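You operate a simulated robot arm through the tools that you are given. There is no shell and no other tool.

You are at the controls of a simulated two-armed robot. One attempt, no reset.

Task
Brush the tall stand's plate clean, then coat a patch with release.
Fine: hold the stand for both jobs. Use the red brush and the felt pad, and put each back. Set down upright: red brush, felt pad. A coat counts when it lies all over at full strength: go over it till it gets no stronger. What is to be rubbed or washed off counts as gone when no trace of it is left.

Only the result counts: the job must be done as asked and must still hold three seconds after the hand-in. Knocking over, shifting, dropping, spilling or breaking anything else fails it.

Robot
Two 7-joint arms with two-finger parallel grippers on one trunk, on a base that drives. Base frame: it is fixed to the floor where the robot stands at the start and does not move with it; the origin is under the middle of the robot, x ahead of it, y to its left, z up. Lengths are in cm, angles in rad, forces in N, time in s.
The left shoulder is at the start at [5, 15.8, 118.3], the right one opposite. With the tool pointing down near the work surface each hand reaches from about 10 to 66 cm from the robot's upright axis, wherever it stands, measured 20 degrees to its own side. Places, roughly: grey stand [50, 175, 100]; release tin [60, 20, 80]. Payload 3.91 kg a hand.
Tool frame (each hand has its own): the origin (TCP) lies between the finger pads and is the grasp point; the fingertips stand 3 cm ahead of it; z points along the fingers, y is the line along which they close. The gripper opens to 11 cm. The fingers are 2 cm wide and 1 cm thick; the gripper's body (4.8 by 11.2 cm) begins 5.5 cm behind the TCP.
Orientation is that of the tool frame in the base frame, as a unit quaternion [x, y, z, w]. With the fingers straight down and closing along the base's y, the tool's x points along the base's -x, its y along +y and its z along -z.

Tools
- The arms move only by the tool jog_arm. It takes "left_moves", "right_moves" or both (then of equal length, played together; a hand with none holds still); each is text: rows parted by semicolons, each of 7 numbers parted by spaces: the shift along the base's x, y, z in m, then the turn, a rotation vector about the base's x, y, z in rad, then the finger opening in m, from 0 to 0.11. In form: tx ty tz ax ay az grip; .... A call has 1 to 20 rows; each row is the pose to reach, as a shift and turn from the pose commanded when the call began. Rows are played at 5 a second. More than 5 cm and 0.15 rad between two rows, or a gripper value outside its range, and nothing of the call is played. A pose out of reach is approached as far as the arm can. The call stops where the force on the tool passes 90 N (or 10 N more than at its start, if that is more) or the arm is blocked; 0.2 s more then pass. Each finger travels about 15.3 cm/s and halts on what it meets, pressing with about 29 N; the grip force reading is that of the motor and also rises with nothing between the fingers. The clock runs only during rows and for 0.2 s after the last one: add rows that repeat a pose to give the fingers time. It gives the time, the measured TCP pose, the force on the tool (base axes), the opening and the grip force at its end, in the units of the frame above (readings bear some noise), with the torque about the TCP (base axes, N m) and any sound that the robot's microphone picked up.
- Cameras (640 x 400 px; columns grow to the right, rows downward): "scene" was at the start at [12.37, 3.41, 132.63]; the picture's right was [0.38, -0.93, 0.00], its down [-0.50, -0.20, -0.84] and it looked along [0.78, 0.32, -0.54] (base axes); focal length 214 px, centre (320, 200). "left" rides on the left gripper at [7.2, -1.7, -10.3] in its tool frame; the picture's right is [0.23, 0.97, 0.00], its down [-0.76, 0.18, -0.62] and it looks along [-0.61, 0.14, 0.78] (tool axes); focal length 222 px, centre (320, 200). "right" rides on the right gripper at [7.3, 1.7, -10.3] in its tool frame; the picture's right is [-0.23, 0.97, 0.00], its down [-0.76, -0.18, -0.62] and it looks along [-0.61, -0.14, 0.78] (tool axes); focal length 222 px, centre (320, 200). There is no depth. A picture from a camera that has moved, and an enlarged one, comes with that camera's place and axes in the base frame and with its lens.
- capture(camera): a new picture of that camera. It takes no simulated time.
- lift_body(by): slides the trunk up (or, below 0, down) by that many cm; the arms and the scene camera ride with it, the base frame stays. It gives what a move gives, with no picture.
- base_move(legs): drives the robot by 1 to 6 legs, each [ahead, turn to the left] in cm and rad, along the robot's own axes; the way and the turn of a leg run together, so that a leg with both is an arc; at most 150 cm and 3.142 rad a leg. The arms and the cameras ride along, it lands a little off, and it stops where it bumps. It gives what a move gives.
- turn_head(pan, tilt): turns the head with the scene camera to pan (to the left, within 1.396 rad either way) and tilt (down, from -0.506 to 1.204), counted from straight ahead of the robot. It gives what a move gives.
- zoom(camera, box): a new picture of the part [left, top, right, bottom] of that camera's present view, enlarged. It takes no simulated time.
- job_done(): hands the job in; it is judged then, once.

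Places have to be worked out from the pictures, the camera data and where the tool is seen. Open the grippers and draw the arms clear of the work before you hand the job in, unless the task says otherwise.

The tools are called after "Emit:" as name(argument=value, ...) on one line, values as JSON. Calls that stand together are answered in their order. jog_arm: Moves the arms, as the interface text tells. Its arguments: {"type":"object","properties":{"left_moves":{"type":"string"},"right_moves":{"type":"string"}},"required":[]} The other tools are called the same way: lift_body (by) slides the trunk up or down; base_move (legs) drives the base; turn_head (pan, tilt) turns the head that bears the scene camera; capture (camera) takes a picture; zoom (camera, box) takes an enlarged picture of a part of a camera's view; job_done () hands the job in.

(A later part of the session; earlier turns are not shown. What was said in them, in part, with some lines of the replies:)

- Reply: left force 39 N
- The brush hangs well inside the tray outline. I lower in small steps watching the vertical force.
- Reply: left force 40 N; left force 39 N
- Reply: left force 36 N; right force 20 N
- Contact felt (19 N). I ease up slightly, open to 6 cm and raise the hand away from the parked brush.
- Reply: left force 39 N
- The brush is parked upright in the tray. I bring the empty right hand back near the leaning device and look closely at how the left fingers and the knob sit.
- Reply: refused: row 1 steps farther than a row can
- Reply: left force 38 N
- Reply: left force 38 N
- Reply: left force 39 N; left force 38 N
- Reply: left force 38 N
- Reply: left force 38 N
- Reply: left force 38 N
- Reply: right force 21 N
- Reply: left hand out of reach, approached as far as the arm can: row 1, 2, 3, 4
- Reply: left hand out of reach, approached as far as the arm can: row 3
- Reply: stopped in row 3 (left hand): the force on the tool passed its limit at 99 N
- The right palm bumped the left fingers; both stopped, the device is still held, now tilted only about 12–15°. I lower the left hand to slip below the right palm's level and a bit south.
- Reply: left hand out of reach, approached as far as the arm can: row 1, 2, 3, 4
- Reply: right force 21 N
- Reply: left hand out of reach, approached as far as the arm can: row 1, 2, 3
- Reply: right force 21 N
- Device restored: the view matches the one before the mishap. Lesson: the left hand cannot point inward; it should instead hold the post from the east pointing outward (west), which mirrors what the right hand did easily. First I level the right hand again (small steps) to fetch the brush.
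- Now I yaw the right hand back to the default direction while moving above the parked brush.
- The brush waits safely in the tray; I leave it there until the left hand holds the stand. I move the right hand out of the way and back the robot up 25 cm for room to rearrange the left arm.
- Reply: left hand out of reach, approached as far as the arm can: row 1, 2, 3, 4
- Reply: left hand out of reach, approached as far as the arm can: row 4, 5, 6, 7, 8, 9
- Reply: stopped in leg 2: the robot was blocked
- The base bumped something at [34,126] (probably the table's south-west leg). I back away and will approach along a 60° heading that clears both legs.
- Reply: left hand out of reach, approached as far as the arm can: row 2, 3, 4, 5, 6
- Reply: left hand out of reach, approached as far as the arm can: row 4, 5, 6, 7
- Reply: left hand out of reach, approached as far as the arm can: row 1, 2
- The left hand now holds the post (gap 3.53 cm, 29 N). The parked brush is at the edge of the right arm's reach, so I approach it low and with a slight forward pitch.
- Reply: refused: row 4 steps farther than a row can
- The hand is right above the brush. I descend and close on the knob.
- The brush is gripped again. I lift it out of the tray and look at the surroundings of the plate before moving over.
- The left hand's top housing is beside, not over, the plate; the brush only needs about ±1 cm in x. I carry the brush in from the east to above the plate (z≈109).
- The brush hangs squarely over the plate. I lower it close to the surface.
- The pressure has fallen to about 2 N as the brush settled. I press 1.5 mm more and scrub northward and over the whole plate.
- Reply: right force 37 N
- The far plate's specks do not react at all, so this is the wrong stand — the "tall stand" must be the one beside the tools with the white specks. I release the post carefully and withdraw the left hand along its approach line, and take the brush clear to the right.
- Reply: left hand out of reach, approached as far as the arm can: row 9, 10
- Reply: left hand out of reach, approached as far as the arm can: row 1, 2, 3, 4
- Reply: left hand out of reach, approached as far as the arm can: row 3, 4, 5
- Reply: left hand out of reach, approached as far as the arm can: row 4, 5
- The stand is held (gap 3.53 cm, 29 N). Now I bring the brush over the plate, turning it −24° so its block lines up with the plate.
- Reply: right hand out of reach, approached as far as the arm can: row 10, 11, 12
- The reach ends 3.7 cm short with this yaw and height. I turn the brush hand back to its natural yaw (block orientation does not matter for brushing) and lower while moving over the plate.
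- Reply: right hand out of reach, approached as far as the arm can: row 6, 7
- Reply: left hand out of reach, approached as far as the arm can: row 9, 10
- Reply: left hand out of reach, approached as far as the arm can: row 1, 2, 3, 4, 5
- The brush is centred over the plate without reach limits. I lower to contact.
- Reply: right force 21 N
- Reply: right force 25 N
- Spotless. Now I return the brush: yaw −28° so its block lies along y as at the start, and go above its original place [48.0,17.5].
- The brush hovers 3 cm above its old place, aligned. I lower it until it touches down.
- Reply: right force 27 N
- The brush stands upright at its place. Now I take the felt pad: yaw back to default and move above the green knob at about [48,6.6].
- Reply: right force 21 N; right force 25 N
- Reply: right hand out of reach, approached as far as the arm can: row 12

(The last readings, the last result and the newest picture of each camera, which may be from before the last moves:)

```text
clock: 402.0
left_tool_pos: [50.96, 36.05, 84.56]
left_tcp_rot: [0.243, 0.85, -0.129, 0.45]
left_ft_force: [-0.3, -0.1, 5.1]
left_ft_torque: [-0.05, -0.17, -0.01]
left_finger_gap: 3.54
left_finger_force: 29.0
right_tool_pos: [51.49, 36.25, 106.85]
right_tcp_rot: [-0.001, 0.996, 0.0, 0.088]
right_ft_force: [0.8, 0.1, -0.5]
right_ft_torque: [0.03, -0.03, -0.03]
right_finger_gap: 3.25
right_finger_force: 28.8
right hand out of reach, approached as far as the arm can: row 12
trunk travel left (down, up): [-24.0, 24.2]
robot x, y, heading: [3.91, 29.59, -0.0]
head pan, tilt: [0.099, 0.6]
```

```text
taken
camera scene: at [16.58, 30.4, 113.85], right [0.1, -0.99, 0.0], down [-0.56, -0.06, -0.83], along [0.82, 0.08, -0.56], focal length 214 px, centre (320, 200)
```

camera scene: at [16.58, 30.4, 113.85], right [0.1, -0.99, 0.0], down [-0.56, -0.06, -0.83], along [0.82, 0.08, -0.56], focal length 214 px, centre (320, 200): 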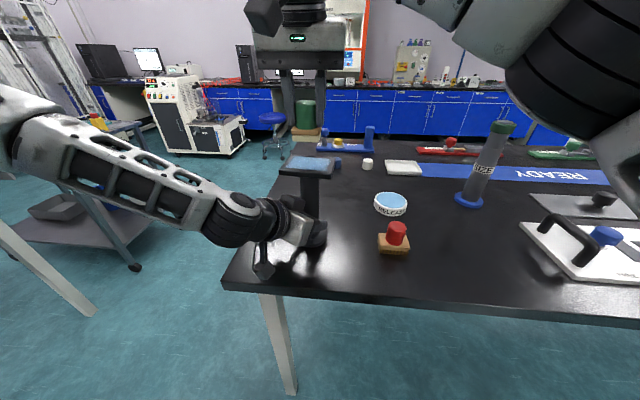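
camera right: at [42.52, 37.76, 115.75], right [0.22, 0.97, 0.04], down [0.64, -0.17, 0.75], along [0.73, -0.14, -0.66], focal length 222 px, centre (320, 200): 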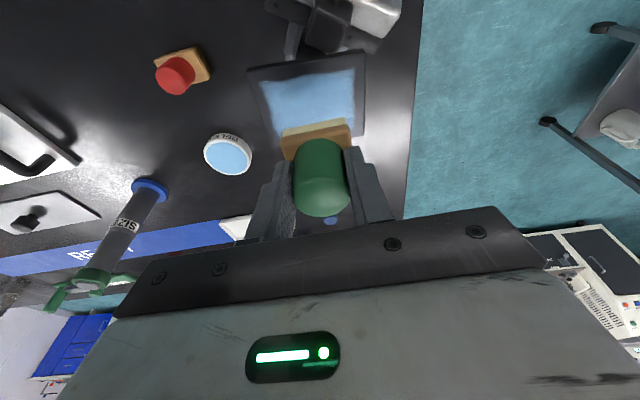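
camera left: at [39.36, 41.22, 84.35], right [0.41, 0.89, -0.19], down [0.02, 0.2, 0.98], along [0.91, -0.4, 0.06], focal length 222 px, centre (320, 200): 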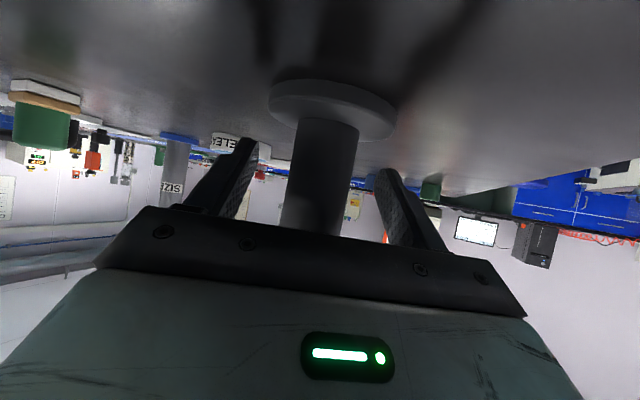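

Freshly dipped. I lower to the plate and rub again over the full area with about 10–15 N.

Emit:
jog_arm(right_moves="0 -0.0045 -0.025 0 0 0 0; 0 -0.0045 -0.038 0 0 0 0; 0 -0.0045 -0.0435 0 0 0 0; 0.018 -0.0045 -0.0435 0 0 0 0; -0.018 -0.0045 -0.0435 0 0 0 0; -0.018 0.006 -0.0435 0 0 0 0; 0.018 0.006 -0.0435 0 0 0 0; 0.018 0.016 -0.0435 0 0 0 0; -0.018 0.016 -0.0435 0 0 0 0; -0.018 0.021 -0.0435 0 0 0 0; 0.018 0.021 -0.0435 0 0 0 0; 0.018 0.008 -0.0435 0 0 0 0; -0.018 0 -0.0435 0 0 0 0; -0.018 -0.015 -0.0435 0 0 0 0; 0.018 -0.015 -0.0435 0 0 0 0; 0.018 -0.025 -0.0435 0 0 0 0; -0.018 -0.025 -0.0435 0 0 0 0; -0.018 -0.029 -0.0435 0 0 0 0; 0.018 -0.029 -0.0435 0 0 0 0; 0 -0.0045 -0.0435 0 0 0 0")

Emit:
jog_arm(right_moves="-0.02 0.02 0 0 0 0 0; -0.02 -0.022 0 0 0 0 0; -0.01 -0.022 0 0 0 0 0; -0.01 0.022 0 0 0 0 0; 0 0.022 0 0 0 0 0; 0 -0.022 0 0 0 0 0; 0.01 -0.022 0 0 0 0 0; 0.01 0.022 0 0 0 0 0; 0.02 0.022 0 0 0 0 0; 0.02 -0.022 0 0 0 0 0; 0.01 0 0 0 0 0 0; -0.01 0 0 0 0 0 0; 0 0 0 0 0 0 0; 0 0 0.03 0 0 0 0; 0 -0.04 0.05 0 0 0 0; -0.005 -0.085 0.06 0 0 0 0; -0.01 -0.13 0.06 0 0 0 0; -0.01 -0.13 0.06 0 0 0 0")

Emit:
zoom(camera="scene", box=[275, 148, 345, 192])

Emit:
zoom(camera="right", box=[390, 0, 560, 130])

```text
clock: 406.2
left_tool_pos: [50.99, 36.06, 84.62]
left_tcp_rot: [0.242, 0.85, -0.127, 0.451]
left_ft_force: [-5.7, 11.3, 1.7]
left_ft_torque: [-0.35, -0.59, -0.08]
left_finger_gap: 3.52
left_finger_force: 29.1
right_tool_pos: [51.84, 35.37, 102.64]
right_tcp_rot: [0.001, 0.996, -0.003, 0.09]
right_ft_force: [5.9, -9.5, 22.9]
right_ft_torque: [-0.4, -0.36, -0.03]
right_finger_gap: 3.25
right_finger_force: 29.1
trunk travel left (down, up): [-24.0, 24.2]
robot x, y, heading: [3.52, 29.93, 0.002]
head pan, tilt: [0.099, 0.6]
```

```text
clock: 410.0
left_tool_pos: [51.0, 36.01, 84.66]
left_tcp_rot: [0.243, 0.849, -0.129, 0.451]
left_ft_force: [2.8, 0.5, 7.9]
left_ft_torque: [-0.12, -0.45, 0.02]
left_finger_gap: 3.54
left_finger_force: 28.9
right_tool_pos: [50.78, 22.37, 108.39]
right_tcp_rot: [-0.001, 0.996, -0.002, 0.087]
right_ft_force: [0.2, -0.5, -0.5]
right_ft_torque: [-0.02, 0.0, 0.01]
right_finger_gap: 3.25
right_finger_force: 28.7
trunk travel left (down, up): [-24.0, 24.2]
robot x, y, heading: [3.74, 29.18, 0.004]
head pan, tilt: [0.099, 0.6]
```

```text
9.09 times, centred on (310, 170) of scene
camera zoom: at [16.58, 30.39, 113.86], right [0.1, -0.99, 0.0], down [-0.56, -0.06, -0.83], along [0.82, 0.08, -0.56], focal length 1950 px, centre (411, 473)
```

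zoom: 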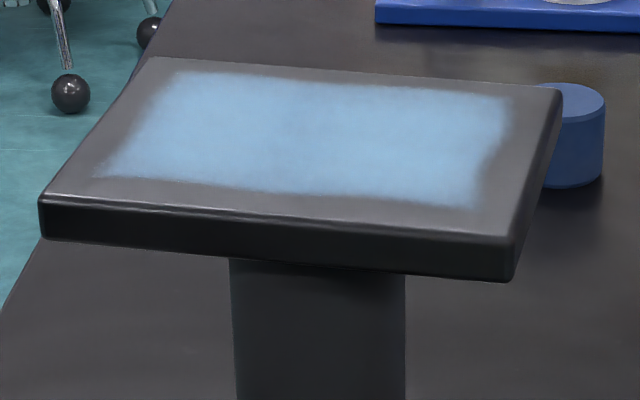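

```text
3.08 times, centred on (475, 65) of right
camera zoom: at [41.74, 23.99, 117.23], right [0.22, 0.97, 0.04], down [0.64, -0.17, 0.75], along [0.73, -0.14, -0.66], focal length 684 px, centre (-157, 615)
```

zoom: 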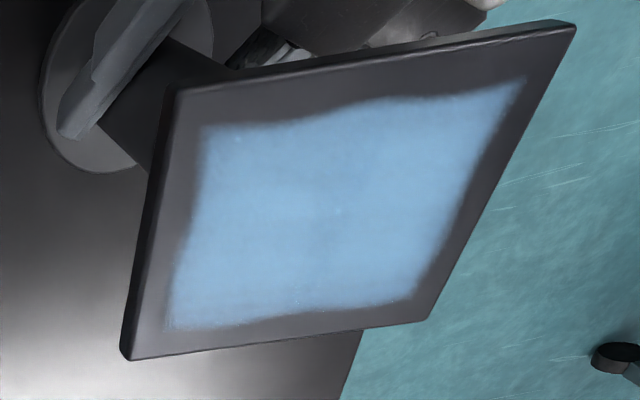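

Outline unchanged, colour slightly more solid. One more pass to confirm it gets no stronger.

Emit:
jog_arm(right_moves="0.005 0.04 0 0 0 0 0; 0.008 0.085 -0.005 0 0 0 0; 0.008 0.134 -0.01 0 0 0 0; 0.008 0.134 -0.045 0 0 0 0; 0.008 0.134 -0.058 0 0 0 0; 0.026 0.134 -0.058 0 0 0 0; -0.01 0.134 -0.058 0 0 0 0; -0.01 0.145 -0.058 0 0 0 0; 0.026 0.145 -0.058 0 0 0 0; 0.026 0.156 -0.058 0 0 0 0; -0.01 0.156 -0.058 0 0 0 0; -0.01 0.145 -0.058 0 0 0 0; 0.026 0.134 -0.058 0 0 0 0; 0.026 0.122 -0.058 0 0 0 0; -0.01 0.122 -0.058 0 0 0 0; -0.01 0.112 -0.058 0 0 0 0; 0.026 0.112 -0.058 0 0 0 0; 0.008 0.134 -0.058 0 0 0 0")

Emit:
jog_arm(right_moves="-0.018 0.02 0 0 0 0 0; -0.018 -0.022 0 0 0 0 0; -0.009 -0.022 0 0 0 0 0; -0.009 0.022 0 0 0 0 0; 0 0.022 0 0 0 0 0; 0 -0.022 0 0 0 0 0; 0.009 -0.022 0 0 0 0 0; 0.009 0.022 0 0 0 0 0; 0.018 0.022 0 0 0 0 0; 0.018 -0.022 0 0 0 0 0; 0 0 0 0 0 0 0; 0 0 0.03 0 0 0 0; 0 -0.04 0.05 0 0 0 0; -0.005 -0.085 0.06 0 0 0 0; -0.01 -0.13 0.06 0 0 0 0; -0.01 -0.13 0.06 0 0 0 0")

Emit:
zoom(camera="scene", box=[275, 148, 345, 192])

Emit:
zoom(camera="right", box=[390, 0, 560, 130])

```text
clock: 413.8
left_tool_pos: [50.84, 36.09, 84.53]
left_tcp_rot: [0.243, 0.849, -0.13, 0.451]
left_ft_force: [-1.8, 0.8, 12.9]
left_ft_torque: [-0.21, -0.29, -0.07]
left_finger_gap: 3.55
left_finger_force: 29.6
right_tool_pos: [51.38, 35.95, 102.7]
right_tcp_rot: [-0.001, 0.996, -0.001, 0.087]
right_ft_force: [0.2, 0.0, -1.3]
right_ft_torque: [0.02, 0.0, 0.0]
right_finger_gap: 3.24
right_finger_force: 29.0
trunk travel left (down, up): [-24.0, 24.2]
robot x, y, heading: [3.73, 29.65, 0.006]
head pan, tilt: [0.099, 0.6]
```

```text
clock: 417.2
left_tool_pos: [50.91, 36.1, 84.54]
left_tcp_rot: [0.244, 0.849, -0.13, 0.45]
left_ft_force: [-2.3, -0.4, 9.7]
left_ft_torque: [0.21, 0.27, -0.04]
left_finger_gap: 3.54
left_finger_force: 29.5
right_tool_pos: [50.57, 22.64, 108.49]
right_tcp_rot: [-0.002, 0.996, -0.001, 0.087]
right_ft_force: [-0.7, 0.7, -0.8]
right_ft_torque: [0.0, 0.02, -0.02]
right_finger_gap: 3.27
right_finger_force: 29.2
trunk travel left (down, up): [-24.0, 24.2]
robot x, y, heading: [3.85, 29.59, 0.006]
head pan, tilt: [0.099, 0.6]
```

```text
9.09 times, centred on (310, 170) of scene
camera zoom: at [16.54, 30.38, 113.86], right [0.1, -0.99, 0.0], down [-0.56, -0.06, -0.83], along [0.82, 0.08, -0.56], focal length 1950 px, centre (411, 473)
```

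zoom: 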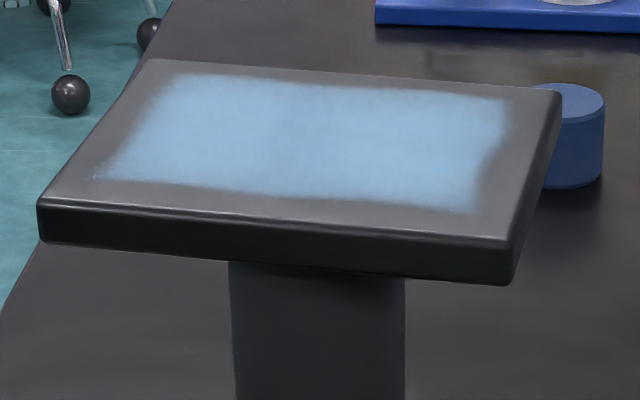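

```text
3.08 times, centred on (475, 65) of right
camera zoom: at [41.63, 24.26, 117.52], right [0.22, 0.97, 0.04], down [0.64, -0.17, 0.75], along [0.73, -0.14, -0.66], focal length 684 px, centre (-157, 615)
```

zoom: 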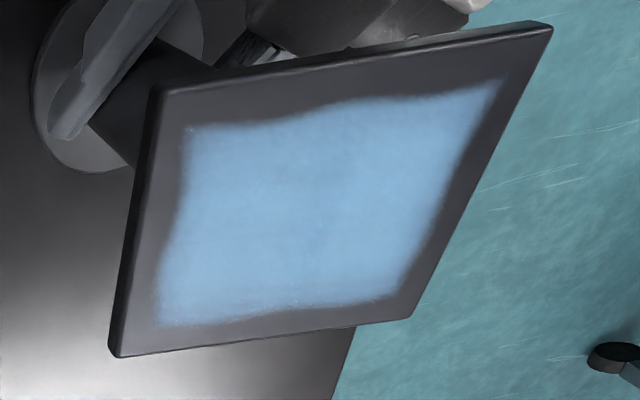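

No change visible, but that pass was light; I do one firm pass to be certain the coat is saturated.

Emit:
jog_arm(right_moves="0.005 0.04 0 0 0 0 0; 0.009 0.085 -0.005 0 0 0 0; 0.009 0.132 -0.01 0 0 0 0; 0.009 0.132 -0.045 0 0 0 0; 0.009 0.132 -0.0605 0 0 0 0; 0.027 0.132 -0.0605 0 0 0 0; -0.01 0.132 -0.0605 0 0 0 0; -0.01 0.143 -0.0605 0 0 0 0; 0.027 0.143 -0.0605 0 0 0 0; 0.027 0.154 -0.0605 0 0 0 0; -0.01 0.154 -0.0605 0 0 0 0; -0.01 0.143 -0.0605 0 0 0 0; 0.027 0.132 -0.0605 0 0 0 0; 0.027 0.12 -0.0605 0 0 0 0; -0.01 0.12 -0.0605 0 0 0 0; -0.01 0.11 -0.0605 0 0 0 0; 0.027 0.11 -0.0605 0 0 0 0; 0.009 0.132 -0.0605 0 0 0 0")

Emit:
jog_arm(right_moves="-0.018 0.02 0 0 0 0 0; -0.018 -0.022 0 0 0 0 0; -0.009 -0.022 0 0 0 0 0; -0.009 0.022 0 0 0 0 0; 0 0.022 0 0 0 0 0; 0 -0.022 0 0 0 0 0; 0.009 -0.022 0 0 0 0 0; 0.009 0.022 0 0 0 0 0; 0.018 0.022 0 0 0 0 0; 0.018 -0.022 0 0 0 0 0; 0 0 0 0 0 0 0; 0 0 0.03 0 0 0 0; 0 -0.04 0.05 0 0 0 0; -0.005 -0.085 0.06 0 0 0 0; -0.01 -0.13 0.06 0 0 0 0; -0.01 -0.13 0.06 0 0 0 0")

Emit:
zoom(camera="scene", box=[275, 148, 345, 192])

Emit:
zoom(camera="right", box=[390, 0, 560, 130])

```text
clock: 421.0
left_tool_pos: [50.86, 36.12, 84.52]
left_tcp_rot: [0.244, 0.85, -0.129, 0.449]
left_ft_force: [-2.7, 2.5, 7.2]
left_ft_torque: [-0.1, -0.05, -0.1]
left_finger_gap: 3.5
left_finger_force: 28.6
right_tool_pos: [51.34, 36.08, 102.75]
right_tcp_rot: [-0.002, 0.996, -0.001, 0.086]
right_ft_force: [0.6, -1.1, 1.7]
right_ft_torque: [0.02, -0.04, -0.01]
right_finger_gap: 3.24
right_finger_force: 28.8
trunk travel left (down, up): [-24.0, 24.2]
robot x, y, heading: [4.05, 29.56, 0.004]
head pan, tilt: [0.099, 0.6]
```

```text
clock: 424.4
left_tool_pos: [50.75, 35.96, 84.51]
left_tcp_rot: [0.244, 0.849, -0.13, 0.45]
left_ft_force: [0.8, -0.9, 6.2]
left_ft_torque: [0.08, 0.09, -0.05]
left_finger_gap: 3.54
left_finger_force: 28.7
right_tool_pos: [50.37, 22.93, 108.62]
right_tcp_rot: [-0.002, 0.996, -0.002, 0.088]
right_ft_force: [-0.7, -0.1, 0.2]
right_ft_torque: [0.0, -0.01, 0.02]
right_finger_gap: 3.25
right_finger_force: 29.4
trunk travel left (down, up): [-24.0, 24.2]
robot x, y, heading: [3.48, 29.4, 0.003]
head pan, tilt: [0.099, 0.6]
```

```text
9.09 times, centred on (310, 170) of scene
camera zoom: at [16.58, 30.39, 113.85], right [0.1, -0.99, 0.0], down [-0.56, -0.06, -0.83], along [0.82, 0.08, -0.56], focal length 1950 px, centre (411, 473)
```

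zoom: 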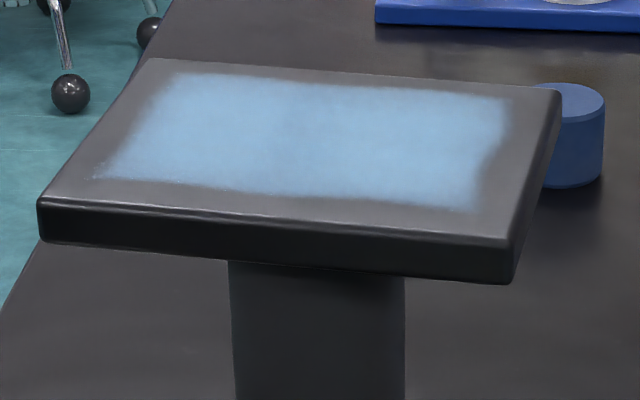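

```text
3.08 times, centred on (475, 65) of right
camera zoom: at [41.36, 24.64, 117.54], right [0.22, 0.97, 0.04], down [0.64, -0.17, 0.75], along [0.73, -0.14, -0.66], focal length 684 px, centre (-157, 615)
```

zoom: 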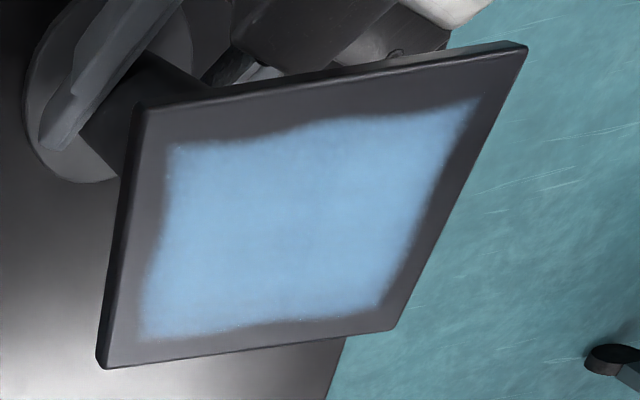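

Unchanged and even. As a last check of full strength I dip once more and make one firm pass.

Emit:
jog_arm(right_moves="0.03 -0.014 -0.01 0 0 0 0; 0.06 -0.028 -0.03 0 0 0 0; 0.09 -0.042 -0.05 0 0 0 0; 0.12 -0.056 -0.08 0 0 0 0; 0.132 -0.0635 -0.115 0 0 0 0; 0.132 -0.0635 -0.15 0 0 0 0; 0.132 -0.0635 -0.185 0 0 0 0; 0.132 -0.0635 -0.199 0 0 0 0; 0.132 -0.0635 -0.205 0 0 0 0; 0.132 -0.0635 -0.2095 0 0 0 0; 0.132 -0.0635 -0.2095 0 0 0 0; 0.132 -0.0635 -0.2095 0 0 0 0; 0.132 -0.0635 -0.2095 0 0 0 0")

Emit:
jog_arm(right_moves="0 0 0.02 0 0 0 0; 0 0 0.06 0 0 0 0; 0 0 0.1 0 0 0 0; 0 0 0.145 0 0 0 0; 0 0 0.185 0 0 0 0; -0.02 0.035 0.2 0 0 0 0; -0.044 0.074 0.2 0 0 0 0; -0.068 0.113 0.2 0 0 0 0; -0.092 0.152 0.2 0 0 0 0; -0.115 0.188 0.2 0 0 0 0; -0.12 0.1935 0.19 0 0 0 0; -0.12 0.1935 0.19 0 0 0 0")

```text
clock: 427.2
left_tool_pos: [50.84, 36.09, 84.32]
left_tcp_rot: [0.243, 0.85, -0.129, 0.449]
left_ft_force: [-2.3, 0.5, 6.4]
left_ft_torque: [0.08, 0.0, 0.0]
left_finger_gap: 3.51
left_finger_force: 28.7
right_tool_pos: [63.62, 16.72, 87.72]
right_tcp_rot: [-0.001, 0.996, -0.001, 0.088]
right_ft_force: [0.1, -0.5, 0.2]
right_ft_torque: [-0.02, 0.03, -0.01]
right_finger_gap: 3.27
right_finger_force: 29.5
trunk travel left (down, up): [-24.0, 24.2]
robot x, y, heading: [3.65, 29.32, 0.006]
head pan, tilt: [0.099, 0.6]
```

```text
clock: 429.8
left_tool_pos: [50.98, 36.01, 84.48]
left_tcp_rot: [0.243, 0.85, -0.129, 0.45]
left_ft_force: [-1.3, 1.0, 6.9]
left_ft_torque: [0.07, -0.03, 0.06]
left_finger_gap: 3.54
left_finger_force: 29.0
right_tool_pos: [51.47, 36.3, 106.59]
right_tcp_rot: [-0.002, 0.996, -0.001, 0.087]
right_ft_force: [0.6, -0.6, -0.8]
right_ft_torque: [-0.04, 0.01, 0.01]
right_finger_gap: 3.24
right_finger_force: 28.6
trunk travel left (down, up): [-24.0, 24.2]
robot x, y, heading: [3.91, 29.3, 0.003]
head pan, tilt: [0.099, 0.6]
```

The last dip barely touched (the pad has slid up slightly in the grip). I repeat the dip, lowering until I feel contact.

Emit:
jog_arm(right_moves="0.005 -0.006 0.01 0 0 0 0; 0.028 -0.042 0.01 0 0 0 0; 0.052 -0.081 0.01 0 0 0 0; 0.076 -0.12 0.01 0 0 0 0; 0.1 -0.159 0.01 0 0 0 0; 0.121 -0.195 -0.01 0 0 0 0; 0.121 -0.195 -0.05 0 0 0 0; 0.121 -0.195 -0.095 0 0 0 0; 0.121 -0.195 -0.14 0 0 0 0; 0.121 -0.195 -0.18 0 0 0 0; 0.121 -0.195 -0.19 0 0 0 0; 0.121 -0.195 -0.1925 0 0 0 0; 0.121 -0.195 -0.1925 0 0 0 0")

Emit:
zoom(camera="scene", box=[340, 110, 480, 230])

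```text
clock: 432.6
left_tool_pos: [50.92, 36.13, 84.54]
left_tcp_rot: [0.243, 0.849, -0.129, 0.45]
left_ft_force: [2.9, -0.2, 4.1]
left_ft_torque: [-0.03, -0.11, -0.01]
left_finger_gap: 3.54
left_finger_force: 29.2
right_tool_pos: [63.73, 16.45, 87.31]
right_tcp_rot: [-0.002, 0.996, -0.001, 0.087]
right_ft_force: [-0.5, -0.2, 0.5]
right_ft_torque: [-0.02, 0.05, 0.04]
right_finger_gap: 3.24
right_finger_force: 28.6
trunk travel left (down, up): [-24.0, 24.2]
robot x, y, heading: [3.58, 29.84, 0.007]
head pan, tilt: [0.099, 0.6]
```

```text
3.33 times, centred on (410, 170) of scene
camera zoom: at [16.58, 30.4, 113.86], right [0.1, -0.99, 0.0], down [-0.56, -0.06, -0.83], along [0.82, 0.08, -0.56], focal length 715 px, centre (20, 300)
```

zoom: 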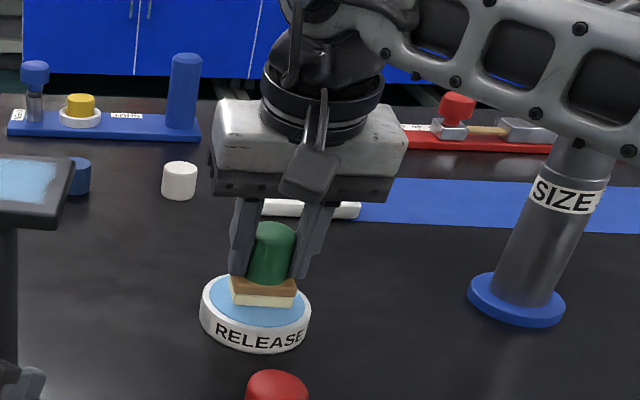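

Still just above contact. I lower in 2 mm steps until the force rises.

Emit:
jog_arm(right_moves="0 0 -0.002 0 0 0 0; 0 0 -0.004 0 0 0 0; 0 0 -0.004 0 0 0 0")

```text
clock: 433.4
left_tool_pos: [50.76, 36.12, 84.61]
left_tcp_rot: [0.244, 0.849, -0.129, 0.45]
left_ft_force: [0.5, 0.3, -0.2]
left_ft_torque: [0.0, -0.02, 0.01]
left_finger_gap: 3.54
left_finger_force: 29.1
right_tool_pos: [63.59, 16.52, 87.39]
right_tcp_rot: [-0.001, 0.996, 0.0, 0.092]
right_ft_force: [-0.8, -5.3, 25.3]
right_ft_torque: [-0.21, 0.02, -0.01]
right_finger_gap: 3.26
right_finger_force: 29.3
trunk travel left (down, up): [-24.0, 24.2]
robot x, y, heading: [3.78, 29.4, 0.004]
head pan, tilt: [0.099, 0.6]
```

Now properly loaded (25 N). I lift and return to the plate, then find contact there with force feedback.

Emit:
jog_arm(right_moves="0 0 0.002 0 0 0 0; 0 0 0.002 0 0 0 0; 0 0 0.002 0 0 0 0; 0 0 0.03 0 0 0 0; 0 0 0.07 0 0 0 0; 0 0 0.11 0 0 0 0; 0 0 0.155 0 0 0 0; 0 0 0.195 0 0 0 0; -0.02 0.035 0.205 0 0 0 0; -0.044 0.074 0.205 0 0 0 0; -0.068 0.113 0.205 0 0 0 0; -0.092 0.152 0.205 0 0 0 0; -0.115 0.188 0.205 0 0 0 0; -0.12 0.1935 0.19 0 0 0 0; -0.12 0.1935 0.19 0 0 0 0")

Emit:
jog_arm(right_moves="0 -0.004 -0.02 0 0 0 0; 0 -0.004 -0.032 0 0 0 0; 0 -0.004 -0.038 0 0 0 0; 0 -0.004 -0.038 0 0 0 0")

```text
clock: 436.6
left_tool_pos: [50.83, 36.04, 84.41]
left_tcp_rot: [0.243, 0.849, -0.13, 0.45]
left_ft_force: [-0.1, -0.4, 4.4]
left_ft_torque: [0.04, -0.07, 0.01]
left_finger_gap: 3.53
left_finger_force: 29.0
right_tool_pos: [51.72, 35.68, 105.98]
right_tcp_rot: [-0.001, 0.996, -0.003, 0.088]
right_ft_force: [-0.4, 0.1, 0.3]
right_ft_torque: [0.01, 0.02, 0.01]
right_finger_gap: 3.24
right_finger_force: 28.8
trunk travel left (down, up): [-24.0, 24.2]
robot x, y, heading: [3.69, 29.77, -0.004]
head pan, tilt: [0.099, 0.6]
```

```text
clock: 437.6
left_tool_pos: [50.86, 36.08, 84.53]
left_tcp_rot: [0.243, 0.85, -0.128, 0.449]
left_ft_force: [9.4, -4.3, -8.4]
left_ft_torque: [-0.35, -0.51, 0.01]
left_finger_gap: 3.53
left_finger_force: 28.7
right_tool_pos: [51.73, 35.23, 102.59]
right_tcp_rot: [-0.001, 0.996, 0.002, 0.091]
right_ft_force: [-0.5, -1.6, 38.5]
right_ft_torque: [-0.14, 0.34, 0.0]
right_finger_gap: 3.25
right_finger_force: 29.0
trunk travel left (down, up): [-24.0, 24.2]
robot x, y, heading: [4.04, 29.4, 0.003]
head pan, tilt: [0.099, 0.6]
```

38 N — I ease by 3 mm and rub over the full area.

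Emit:
jog_arm(right_moves="0 0.004 0.003 0 0 0 0; 0.018 0.004 0.003 0 0 0 0; -0.018 0.004 0.003 0 0 0 0; -0.018 0.014 0.003 0 0 0 0; 0.018 0.014 0.003 0 0 0 0; 0.018 0.024 0.003 0 0 0 0; -0.018 0.024 0.003 0 0 0 0; -0.018 0.028 0.003 0 0 0 0; 0.018 0.028 0.003 0 0 0 0; 0.018 0.016 0.003 0 0 0 0; -0.018 0.006 0.003 0 0 0 0; -0.018 -0.006 0.003 0 0 0 0; 0.018 -0.006 0.003 0 0 0 0; 0.018 -0.014 0.003 0 0 0 0; -0.018 -0.014 0.003 0 0 0 0; -0.018 -0.021 0.003 0 0 0 0; 0.018 -0.021 0.003 0 0 0 0; 0 0 0.003 0 0 0 0")

Emit:
jog_arm(right_moves="-0.019 0.024 -0.001 0 0 0 0; -0.019 -0.02 -0.001 0 0 0 0; -0.009 -0.02 -0.001 0 0 0 0; -0.009 0.026 -0.001 0 0 0 0; 0 0.026 -0.001 0 0 0 0; 0 -0.02 -0.001 0 0 0 0; 0.009 -0.02 -0.001 0 0 0 0; 0.009 0.026 -0.001 0 0 0 0; 0.018 0.026 -0.001 0 0 0 0; 0.018 -0.02 -0.001 0 0 0 0; 0 0 -0.001 0 0 0 0; 0 0 -0.001 0 0 0 0")

Emit:
jog_arm(right_moves="0 0 0.03 0 0 0 0; 0 -0.04 0.05 0 0 0 0; -0.005 -0.085 0.06 0 0 0 0; -0.01 -0.13 0.06 0 0 0 0; -0.01 -0.13 0.06 0 0 0 0")

Emit:
zoom(camera="scene", box=[275, 148, 345, 192])

Emit:
zoom(camera="right", box=[390, 0, 560, 130])

```text
clock: 441.4
left_tool_pos: [50.84, 36.16, 84.61]
left_tcp_rot: [0.242, 0.85, -0.127, 0.45]
left_ft_force: [-7.1, 7.7, 2.4]
left_ft_torque: [-0.39, -0.57, -0.13]
left_finger_gap: 3.54
left_finger_force: 28.8
right_tool_pos: [51.67, 35.28, 102.58]
right_tcp_rot: [0.0, 0.996, -0.001, 0.089]
right_ft_force: [7.3, -9.7, 23.9]
right_ft_torque: [-0.39, -0.25, 0.04]
right_finger_gap: 3.24
right_finger_force: 28.9
trunk travel left (down, up): [-24.0, 24.2]
robot x, y, heading: [4.04, 29.49, 0.006]
head pan, tilt: [0.099, 0.6]
```

```text
clock: 444.0
left_tool_pos: [50.8, 35.97, 84.51]
left_tcp_rot: [0.244, 0.85, -0.13, 0.449]
left_ft_force: [-7.3, 3.4, 3.8]
left_ft_torque: [-0.44, -0.43, 0.04]
left_finger_gap: 3.52
left_finger_force: 29.3
right_tool_pos: [51.8, 35.16, 102.52]
right_tcp_rot: [0.0, 0.996, -0.001, 0.089]
right_ft_force: [6.1, -6.4, 19.0]
right_ft_torque: [-0.25, -0.24, 0.0]
right_finger_gap: 3.25
right_finger_force: 28.9
trunk travel left (down, up): [-24.0, 24.2]
robot x, y, heading: [3.74, 29.67, -0.004]
head pan, tilt: [0.099, 0.6]
```

```text
clock: 445.2
left_tool_pos: [50.86, 36.09, 84.58]
left_tcp_rot: [0.243, 0.849, -0.128, 0.451]
left_ft_force: [2.4, 0.3, 10.4]
left_ft_torque: [0.19, 0.19, -0.12]
left_finger_gap: 3.52
left_finger_force: 28.5
right_tool_pos: [50.65, 22.43, 108.23]
right_tcp_rot: [-0.002, 0.996, -0.002, 0.087]
right_ft_force: [-0.3, -0.1, -0.7]
right_ft_torque: [-0.01, 0.05, 0.02]
right_finger_gap: 3.27
right_finger_force: 28.7
trunk travel left (down, up): [-24.0, 24.2]
robot x, y, heading: [3.62, 29.33, -0.003]
head pan, tilt: [0.099, 0.6]
```

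```text
9.09 times, centred on (310, 170) of scene
camera zoom: at [16.57, 30.39, 113.86], right [0.1, -0.99, 0.0], down [-0.56, -0.06, -0.83], along [0.82, 0.08, -0.56], focal length 1950 px, centre (411, 473)
```

zoom: 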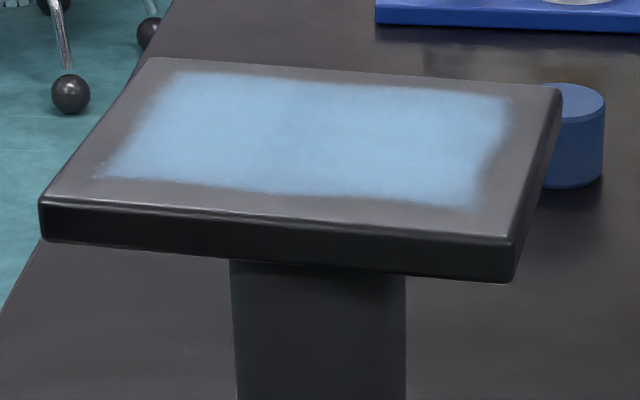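

```text
3.08 times, centred on (475, 65) of right
camera zoom: at [41.69, 24.11, 117.17], right [0.22, 0.97, 0.04], down [0.64, -0.17, 0.75], along [0.73, -0.14, -0.66], focal length 684 px, centre (-157, 615)
```

zoom: 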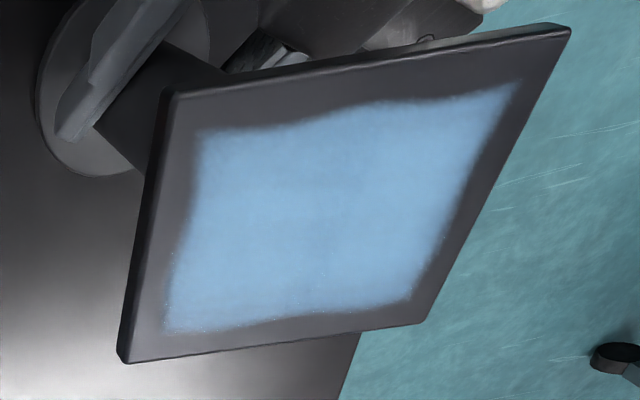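

No further change: the coat is at full strength. Now I return the pad: move high past the brush to above its original spot.

Emit:
jog_arm(right_moves="-0.005 -0.04 0 0 0 0 0; -0.012 -0.08 0 0 0 0 0; -0.02 -0.12 0 0 0 0 0; -0.027 -0.159 0 0 0 0 0; -0.027 -0.159 -0.045 0 0 0 0; -0.027 -0.159 -0.09 0 0 0 0; -0.027 -0.159 -0.135 0 0 0 0; -0.027 -0.159 -0.18 0 0 0 0; -0.027 -0.159 -0.2 0 0 0 0; -0.027 -0.159 -0.2 0 0 0 0")

Emit:
capture(camera="right")

Emit:
zoom(camera="scene", box=[340, 160, 500, 290])

```text
clock: 447.4
left_tool_pos: [50.83, 36.03, 84.57]
left_tcp_rot: [0.244, 0.849, -0.13, 0.451]
left_ft_force: [-0.6, 0.0, 15.4]
left_ft_torque: [0.12, 0.23, -0.03]
left_finger_gap: 3.52
left_finger_force: 28.9
right_tool_pos: [47.94, 6.96, 88.34]
right_tcp_rot: [-0.001, 0.996, -0.001, 0.088]
right_ft_force: [-0.5, 0.7, -0.6]
right_ft_torque: [0.02, -0.03, -0.03]
right_finger_gap: 3.27
right_finger_force: 29.5
trunk travel left (down, up): [-24.0, 24.2]
robot x, y, heading: [3.62, 29.7, 0.002]
head pan, tilt: [0.099, 0.6]
```

```text
taken
camera right: at [38.94, 8.45, 97.26], right [0.22, 0.97, 0.04], down [0.64, -0.17, 0.75], along [0.73, -0.14, -0.66], focal length 222 px, centre (320, 200)
```

right: 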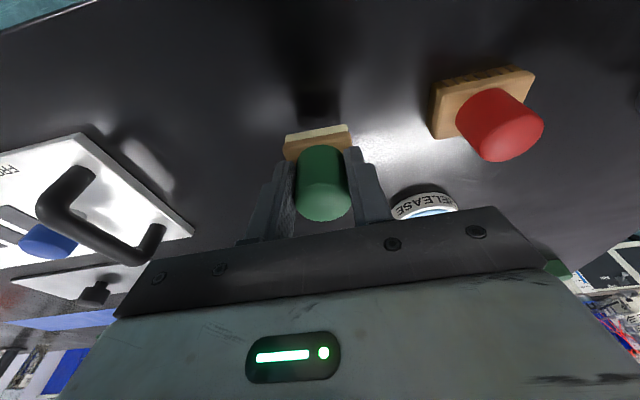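

```text
3.08 times, centred on (420, 225) of scene
camera zoom: at [16.53, 30.39, 113.86], right [0.1, -0.99, 0.0], down [-0.56, -0.06, -0.83], along [0.82, 0.08, -0.56], focal length 660 px, centre (12, 123)
```

zoom: 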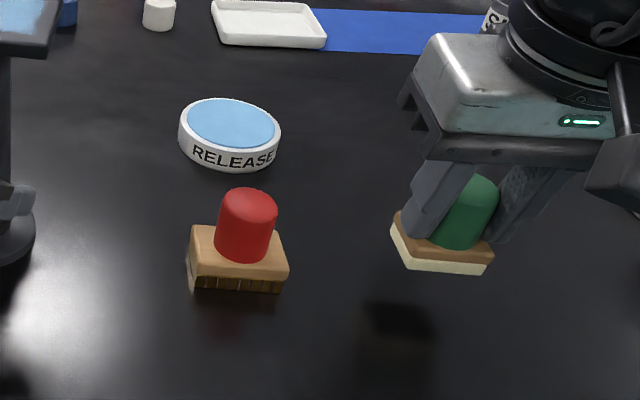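

I correct y by −4 mm and lower until touchdown.

Emit:
jog_arm(right_moves="0 -0.004 -0.012 0 0 0 0; 0 -0.004 -0.024 0 0 0 0; 0 -0.004 -0.028 0 0 0 0; 0 -0.004 -0.028 0 0 0 0")

Emit:
jog_arm(right_moves="0 0 -0.002 0 0 0 0; 0 0 -0.0035 0 0 0 0; 0 0 -0.0035 0 0 0 0")

```text
clock: 448.4
left_tool_pos: [50.91, 35.97, 84.48]
left_tcp_rot: [0.244, 0.849, -0.13, 0.45]
left_ft_force: [-0.8, 0.2, 14.3]
left_ft_torque: [0.12, 0.1, -0.01]
left_finger_gap: 3.53
left_finger_force: 29.0
right_tool_pos: [48.08, 6.43, 85.56]
right_tcp_rot: [-0.002, 0.996, -0.001, 0.086]
right_ft_force: [-0.1, 0.2, -0.5]
right_ft_torque: [0.03, 0.01, 0.0]
right_finger_gap: 3.27
right_finger_force: 28.9
trunk travel left (down, up): [-24.0, 24.2]
robot x, y, heading: [3.87, 29.2, 0.004]
head pan, tilt: [0.099, 0.6]
```

```text
clock: 449.2
left_tool_pos: [50.83, 35.93, 84.54]
left_tcp_rot: [0.244, 0.849, -0.13, 0.45]
left_ft_force: [0.2, -1.4, 14.1]
left_ft_torque: [0.03, 0.06, -0.03]
left_finger_gap: 3.53
left_finger_force: 29.4
right_tool_pos: [48.04, 6.35, 85.21]
right_tcp_rot: [-0.003, 0.996, -0.001, 0.088]
right_ft_force: [-0.6, -0.1, 0.4]
right_ft_torque: [-0.02, -0.01, -0.02]
right_finger_gap: 3.24
right_finger_force: 29.6
trunk travel left (down, up): [-24.0, 24.2]
robot x, y, heading: [3.45, 29.63, -0.002]
head pan, tilt: [0.099, 0.6]
```

Emit:
jog_arm(right_moves="0 0 -0.002 0 0 0 0; 0 0 -0.0035 0 0 0 0; 0 0 -0.0035 0 0 0 0")

```text
clock: 450.0
left_tool_pos: [50.85, 35.97, 84.56]
left_tcp_rot: [0.243, 0.849, -0.129, 0.45]
left_ft_force: [2.8, -1.7, 7.1]
left_ft_torque: [-0.01, -0.12, -0.01]
left_finger_gap: 3.53
left_finger_force: 29.0
right_tool_pos: [47.96, 6.32, 85.18]
right_tcp_rot: [-0.002, 0.996, 0.0, 0.09]
right_ft_force: [-4.1, -0.8, 17.2]
right_ft_torque: [0.05, 0.32, 0.02]
right_finger_gap: 3.27
right_finger_force: 28.5
trunk travel left (down, up): [-24.0, 24.2]
robot x, y, heading: [3.76, 29.73, 0.001]
head pan, tilt: [0.099, 0.6]
```

Touchdown (17 N). I ease up 3 mm, open and rise.

Emit:
jog_arm(right_moves="0 0 0.002 0 0 0 0; 0 0 0.003 0 0 0 0.035; 0 0 0.003 0 0 0 0.045; 0 0 0.003 0 0 0 0.06; 0 0 0.003 0 0 0 0.065; 0 0 0.03 0 0 0 0.065; 0 0 0.07 0 0 0 0.065; 0 0 0.115 0 0 0 0.065; 0 0 0.16 0 0 0 0.065; 0 0 0.2 0 0 0 0.065; 0 0 0.2 0 0 0 0.065")

Emit:
capture(camera="scene")

Emit:
zoom(camera="scene", box=[340, 160, 500, 290])

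Emit:
capture(camera="right")

```text
clock: 452.4
left_tool_pos: [50.87, 36.04, 84.52]
left_tcp_rot: [0.243, 0.849, -0.129, 0.451]
left_ft_force: [-2.2, 2.1, 10.9]
left_ft_torque: [-0.04, 0.0, -0.03]
left_finger_gap: 3.52
left_finger_force: 28.7
right_tool_pos: [47.85, 6.33, 104.72]
right_tcp_rot: [-0.002, 0.996, -0.001, 0.088]
right_ft_force: [-0.1, 1.5, -0.5]
right_ft_torque: [0.01, -0.03, -0.02]
right_finger_gap: 6.51
right_finger_force: 0.0
trunk travel left (down, up): [-24.0, 24.2]
robot x, y, heading: [3.45, 29.44, 0.002]
head pan, tilt: [0.099, 0.6]
```

```text
taken
camera scene: at [16.53, 30.4, 113.86], right [0.1, -0.99, 0.0], down [-0.56, -0.06, -0.83], along [0.82, 0.08, -0.56], focal length 214 px, centre (320, 200)
```

scene: 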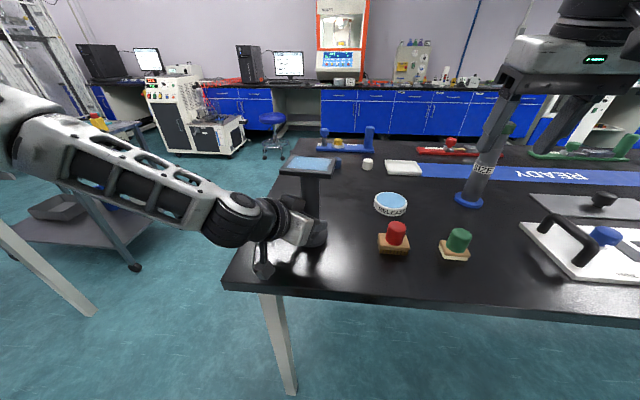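

```text
3.08 times, centred on (420, 225) of scene
camera zoom: at [16.53, 30.4, 113.86], right [0.1, -0.99, 0.0], down [-0.56, -0.06, -0.83], along [0.82, 0.08, -0.56], focal length 660 px, centre (12, 123)
```

zoom: 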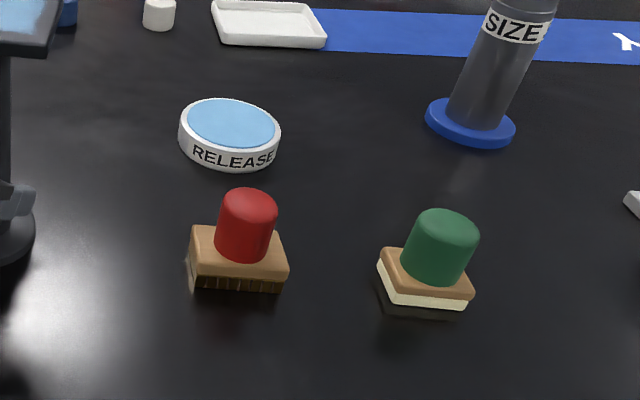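

```text
taken
camera right: at [38.79, 7.91, 113.83], right [0.22, 0.97, 0.04], down [0.64, -0.17, 0.75], along [0.73, -0.14, -0.66], focal length 222 px, centre (320, 200)
```

right: 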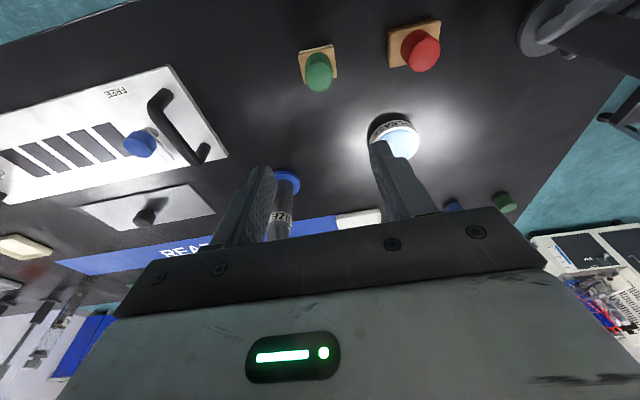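

Brush and pad stand upright in their places. Now I open the left hand slowly and withdraw it along its approach line.

Emit:
jog_arm(left_moves="0 0 0 0 0 0 0.034; 0 0 0 0 0 0 0.036; 0 0 0 0 0 0 0.04; 0 0 0 0 0 0 0.05; 0 0 0 0 0 0 0.065; 0 0 0 0 0 0 0.08; -0.0255 0.016 0 0 0 0 0.08; -0.051 0.032 0 0 0 0 0.08; -0.07 0.044 0 0 0 0 0.08; -0.07 0.044 0 0 0 0 0.08")

Emit:
capture(camera="scene")

Emit:
zoom(camera="scene", box=[220, 120, 380, 280])

```text
clock: 454.6
left_tool_pos: [43.86, 40.66, 84.45]
left_tcp_rot: [0.244, 0.849, -0.13, 0.45]
left_ft_force: [0.9, -0.2, 0.0]
left_ft_torque: [0.04, -0.01, -0.01]
left_finger_gap: 8.0
left_finger_force: 0.0
right_tool_pos: [47.79, 6.27, 104.87]
right_tcp_rot: [-0.002, 0.996, -0.002, 0.087]
right_ft_force: [0.6, 0.4, -0.2]
right_ft_torque: [-0.04, 0.0, -0.01]
right_finger_gap: 6.48
right_finger_force: 0.0
trunk travel left (down, up): [-24.0, 24.2]
robot x, y, heading: [3.93, 29.47, 0.001]
head pan, tilt: [0.099, 0.6]
```

```text
taken
camera scene: at [16.61, 30.41, 113.85], right [0.1, -0.99, 0.0], down [-0.56, -0.06, -0.83], along [0.82, 0.08, -0.56], focal length 214 px, centre (320, 200)
```

scene: 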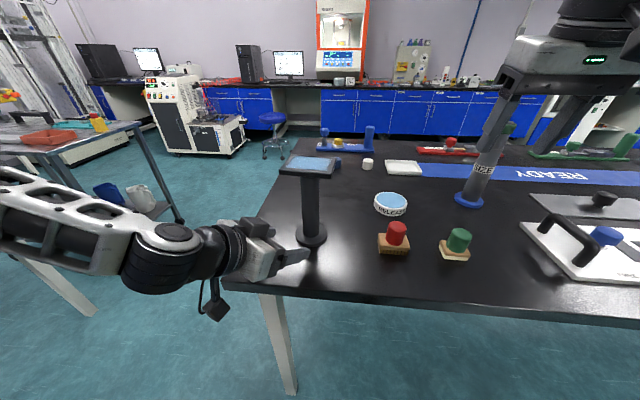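

```text
2.50 times, centred on (300, 200) of scene
camera zoom: at [16.61, 30.41, 113.85], right [0.1, -0.99, 0.0], down [-0.56, -0.06, -0.83], along [0.82, 0.08, -0.56], focal length 536 px, centre (370, 200)
```

zoom: 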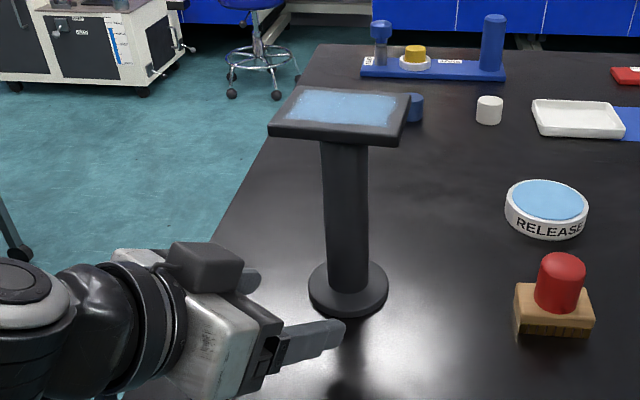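

The stand stands upright with its coat, untouched. I back the robot away from the table and raise the trunk, then check everything once more.

Emit:
base_move(legs=[[-25, 0]])

Emit:
lift_body(by=18.5)

Emit:
capture(camera="scene")

```text
clock: 456.4
left_tool_pos: [18.24, 40.49, 84.58]
left_tcp_rot: [0.244, 0.849, -0.13, 0.45]
left_ft_force: [-0.4, -0.3, 0.4]
left_ft_torque: [0.0, -0.01, -0.02]
left_finger_gap: 7.99
left_finger_force: 0.1
right_tool_pos: [22.16, 6.3, 104.74]
right_tcp_rot: [-0.001, 0.996, -0.002, 0.087]
right_ft_force: [-0.3, -0.1, 0.9]
right_ft_torque: [-0.04, 0.01, 0.0]
right_finger_gap: 6.5
right_finger_force: 0.0
trunk travel left (down, up): [-24.0, 24.2]
robot x, y, heading: [-21.83, 29.54, 0.004]
head pan, tilt: [0.099, 0.6]
```

```text
clock: 458.5
left_tool_pos: [18.35, 40.61, 103.0]
left_tcp_rot: [0.243, 0.85, -0.129, 0.449]
left_ft_force: [-0.8, 1.1, -0.5]
left_ft_torque: [-0.01, 0.03, -0.02]
left_finger_gap: 8.01
left_finger_force: 0.1
right_tool_pos: [22.22, 6.33, 123.22]
right_tcp_rot: [-0.002, 0.996, -0.001, 0.087]
right_ft_force: [-0.5, -0.1, 1.5]
right_ft_torque: [-0.01, 0.0, 0.01]
right_finger_gap: 6.49
right_finger_force: 0.0
trunk travel left (down, up): [-42.5, 5.7]
robot x, y, heading: [-21.78, 29.5, 0.01]
head pan, tilt: [0.099, 0.6]
```

```text
taken
camera scene: at [-9.05, 30.37, 132.34], right [0.1, -0.99, 0.0], down [-0.56, -0.06, -0.83], along [0.82, 0.08, -0.57], focal length 214 px, centre (320, 200)
```

scene: 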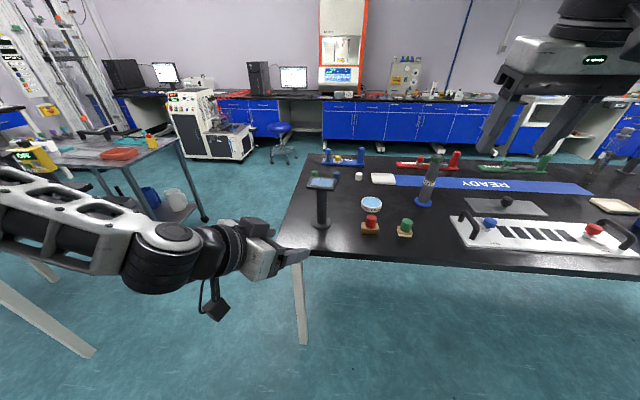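

All stands well here. I turn the head to check the far table once more.

Emit:
turn_head(pan=1.05, tilt=0.35)

Emit:
capture(camera="scene")

Emit:
zoom(camera="scene", box=[250, 150, 390, 240])

```text
clock: 459.7
left_tool_pos: [18.15, 40.57, 103.0]
left_tcp_rot: [0.244, 0.85, -0.13, 0.449]
left_ft_force: [-0.5, 0.4, -0.7]
left_ft_torque: [0.02, 0.01, 0.01]
left_finger_gap: 7.99
left_finger_force: 0.1
right_tool_pos: [22.22, 6.34, 123.32]
right_tcp_rot: [-0.001, 0.996, -0.001, 0.087]
right_ft_force: [-0.4, -0.1, -0.9]
right_ft_torque: [0.0, 0.03, 0.02]
right_finger_gap: 6.52
right_finger_force: 0.0
trunk travel left (down, up): [-42.5, 5.7]
robot x, y, heading: [-22.11, 29.38, 0.003]
head pan, tilt: [1.051, 0.351]
```

```text
taken
camera scene: at [-13.23, 37.56, 134.62], right [0.87, -0.5, 0.0], down [-0.17, -0.3, -0.94], along [0.47, 0.82, -0.34], focal length 214 px, centre (320, 200)
```

scene: 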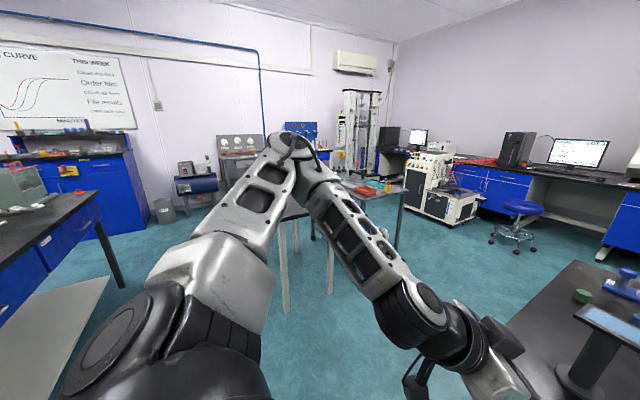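

```text
4.44 times, centred on (320, 195) of scene
camera zoom: at [-13.23, 37.56, 134.62], right [0.87, -0.5, 0.0], down [-0.17, -0.3, -0.94], along [0.47, 0.82, -0.34], focal length 953 px, centre (320, 222)
```

zoom: 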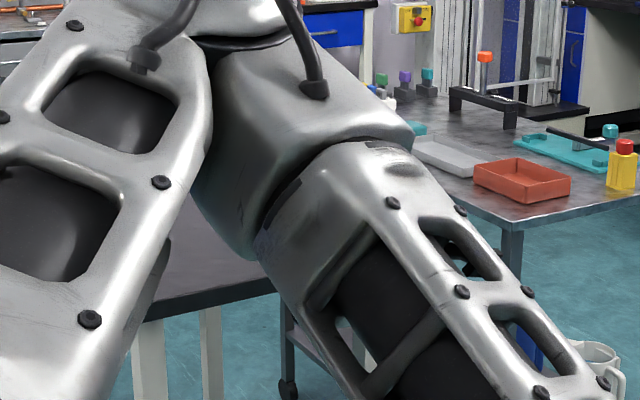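

The left arm hides the far table, so I bring it back to its neutral downward pose at the robot's left.

Emit:
jog_arm(left_moves="-0.017 0.023 0.025 0.065 0.104 0 0.09; -0.034 0.047 0.051 0.13 0.207 0 0.1; -0.051 0.07 0.077 0.194 0.311 0 0.11; -0.069 0.094 0.103 0.259 0.415 0 0.11; -0.086 0.118 0.129 0.324 0.518 0 0.11; -0.103 0.141 0.155 0.389 0.622 0 0.11; -0.12 0.165 0.181 0.453 0.725 0 0.11; -0.138 0.189 0.207 0.518 0.829 0 0.11; -0.138 0.189 0.207 0.518 0.829 0 0.11")

Emit:
capture(camera="scene")

```text
clock: 461.7
left_tool_pos: [4.51, 59.26, 123.86]
left_tcp_rot: [0.275, 0.961, 0.0, -0.004]
left_ft_force: [0.3, 0.6, 0.1]
left_ft_torque: [0.01, 0.04, 0.01]
left_finger_gap: 11.01
left_finger_force: 0.1
left hand out of reach, approached as far as the arm can: row 1, 2
right_tool_pos: [22.14, 6.26, 123.15]
right_tcp_rot: [-0.002, 0.996, -0.002, 0.087]
right_ft_force: [-0.3, 0.6, 0.0]
right_ft_torque: [0.05, 0.0, 0.01]
right_finger_gap: 6.5
right_finger_force: 0.1
trunk travel left (down, up): [-42.5, 5.7]
robot x, y, heading: [-21.99, 29.49, -0.0]
head pan, tilt: [1.051, 0.351]
```

```text
taken
camera scene: at [-13.23, 37.57, 134.62], right [0.87, -0.5, 0.0], down [-0.17, -0.3, -0.94], along [0.47, 0.82, -0.34], focal length 214 px, centre (320, 200)
```

scene: 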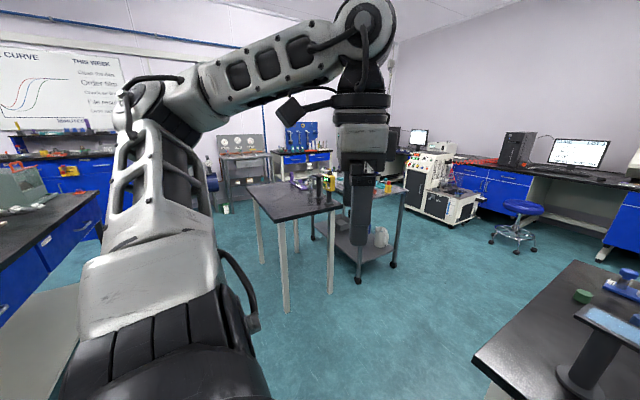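

Emit:
zoom(camera="scene", box=[270, 160, 370, 230])

Emit:
zoom(camera="scene", box=[304, 168, 344, 206])

```text
5.71 times, centred on (320, 195) of scene
camera zoom: at [-13.23, 37.57, 134.62], right [0.87, -0.5, 0.0], down [-0.17, -0.3, -0.94], along [0.47, 0.82, -0.34], focal length 1226 px, centre (320, 229)
```

zoom: 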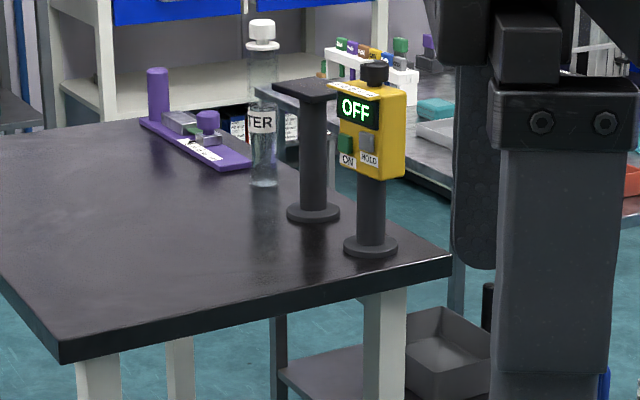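

```text
10.53 times, centred on (324, 187) of scene
camera zoom: at [-13.23, 37.57, 134.62], right [0.87, -0.5, 0.0], down [-0.17, -0.3, -0.94], along [0.47, 0.82, -0.34], focal length 2258 px, centre (278, 337)
```

zoom: 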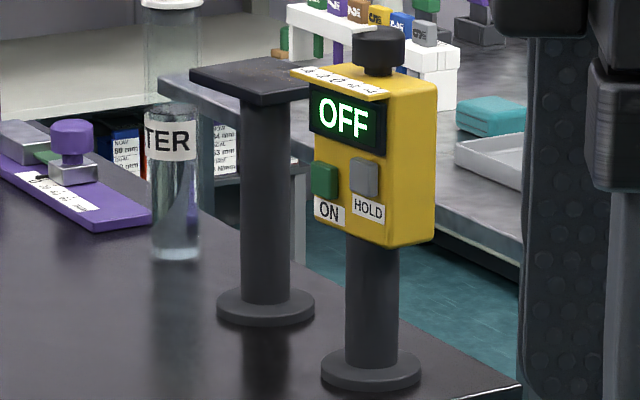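

Everything at the far table stands as it was, the tools are back upright, the plate is clean and coated, and both grippers are open and clear. I hand the job in.

Emit:
job_done()

```text
The job is handed in.
```

I cleaned and coated the plate of the stand nearest the tools, but two things went wrong along the way that could count against the job. I have handed it in.

**What was done**
- **Cleaning:** I brushed the white-specked plate with the red brush until no specks showed from two cameras.
- **Coating:** I coated the plate with the felt pad, dipped in the release tin. I went over it until another firm pass with a freshly dipped pad changed nothing. The coat is an even blue patch that stops roughly a centimetre short of the plate's edges. Wider strokes did not extend it.
- **Holding and tools:** The left hand held the stand for both jobs. The brush and pad are back upright, within about half a centimetre of where they started. Both grippers are open and clear.

**What went wrong**
- **Wrong stand first:** I took the far "grey stand" from your places list to be the tall stand and scrubbed its plate. Its brown specks did not come off, which is how I recognised the mistake. I put no release on it, and it stands where it was to within a few millimetres.
- **Yellow OFF device knocked:** While positioning the left arm at the far table, I tipped it about 25 degrees and turned its dial. I caught it before it fell and set it back within about half a centimetre of its old place. I turned the dial back to 0, within a few degrees.

Smaller contacts:
- I parked the brush in the orange tray for a while.
- The robot's base bumped something under the far table, probably a leg; the table did not move.
- The left hand briefly tilted the target stand before I gripped it, and it settled upright.
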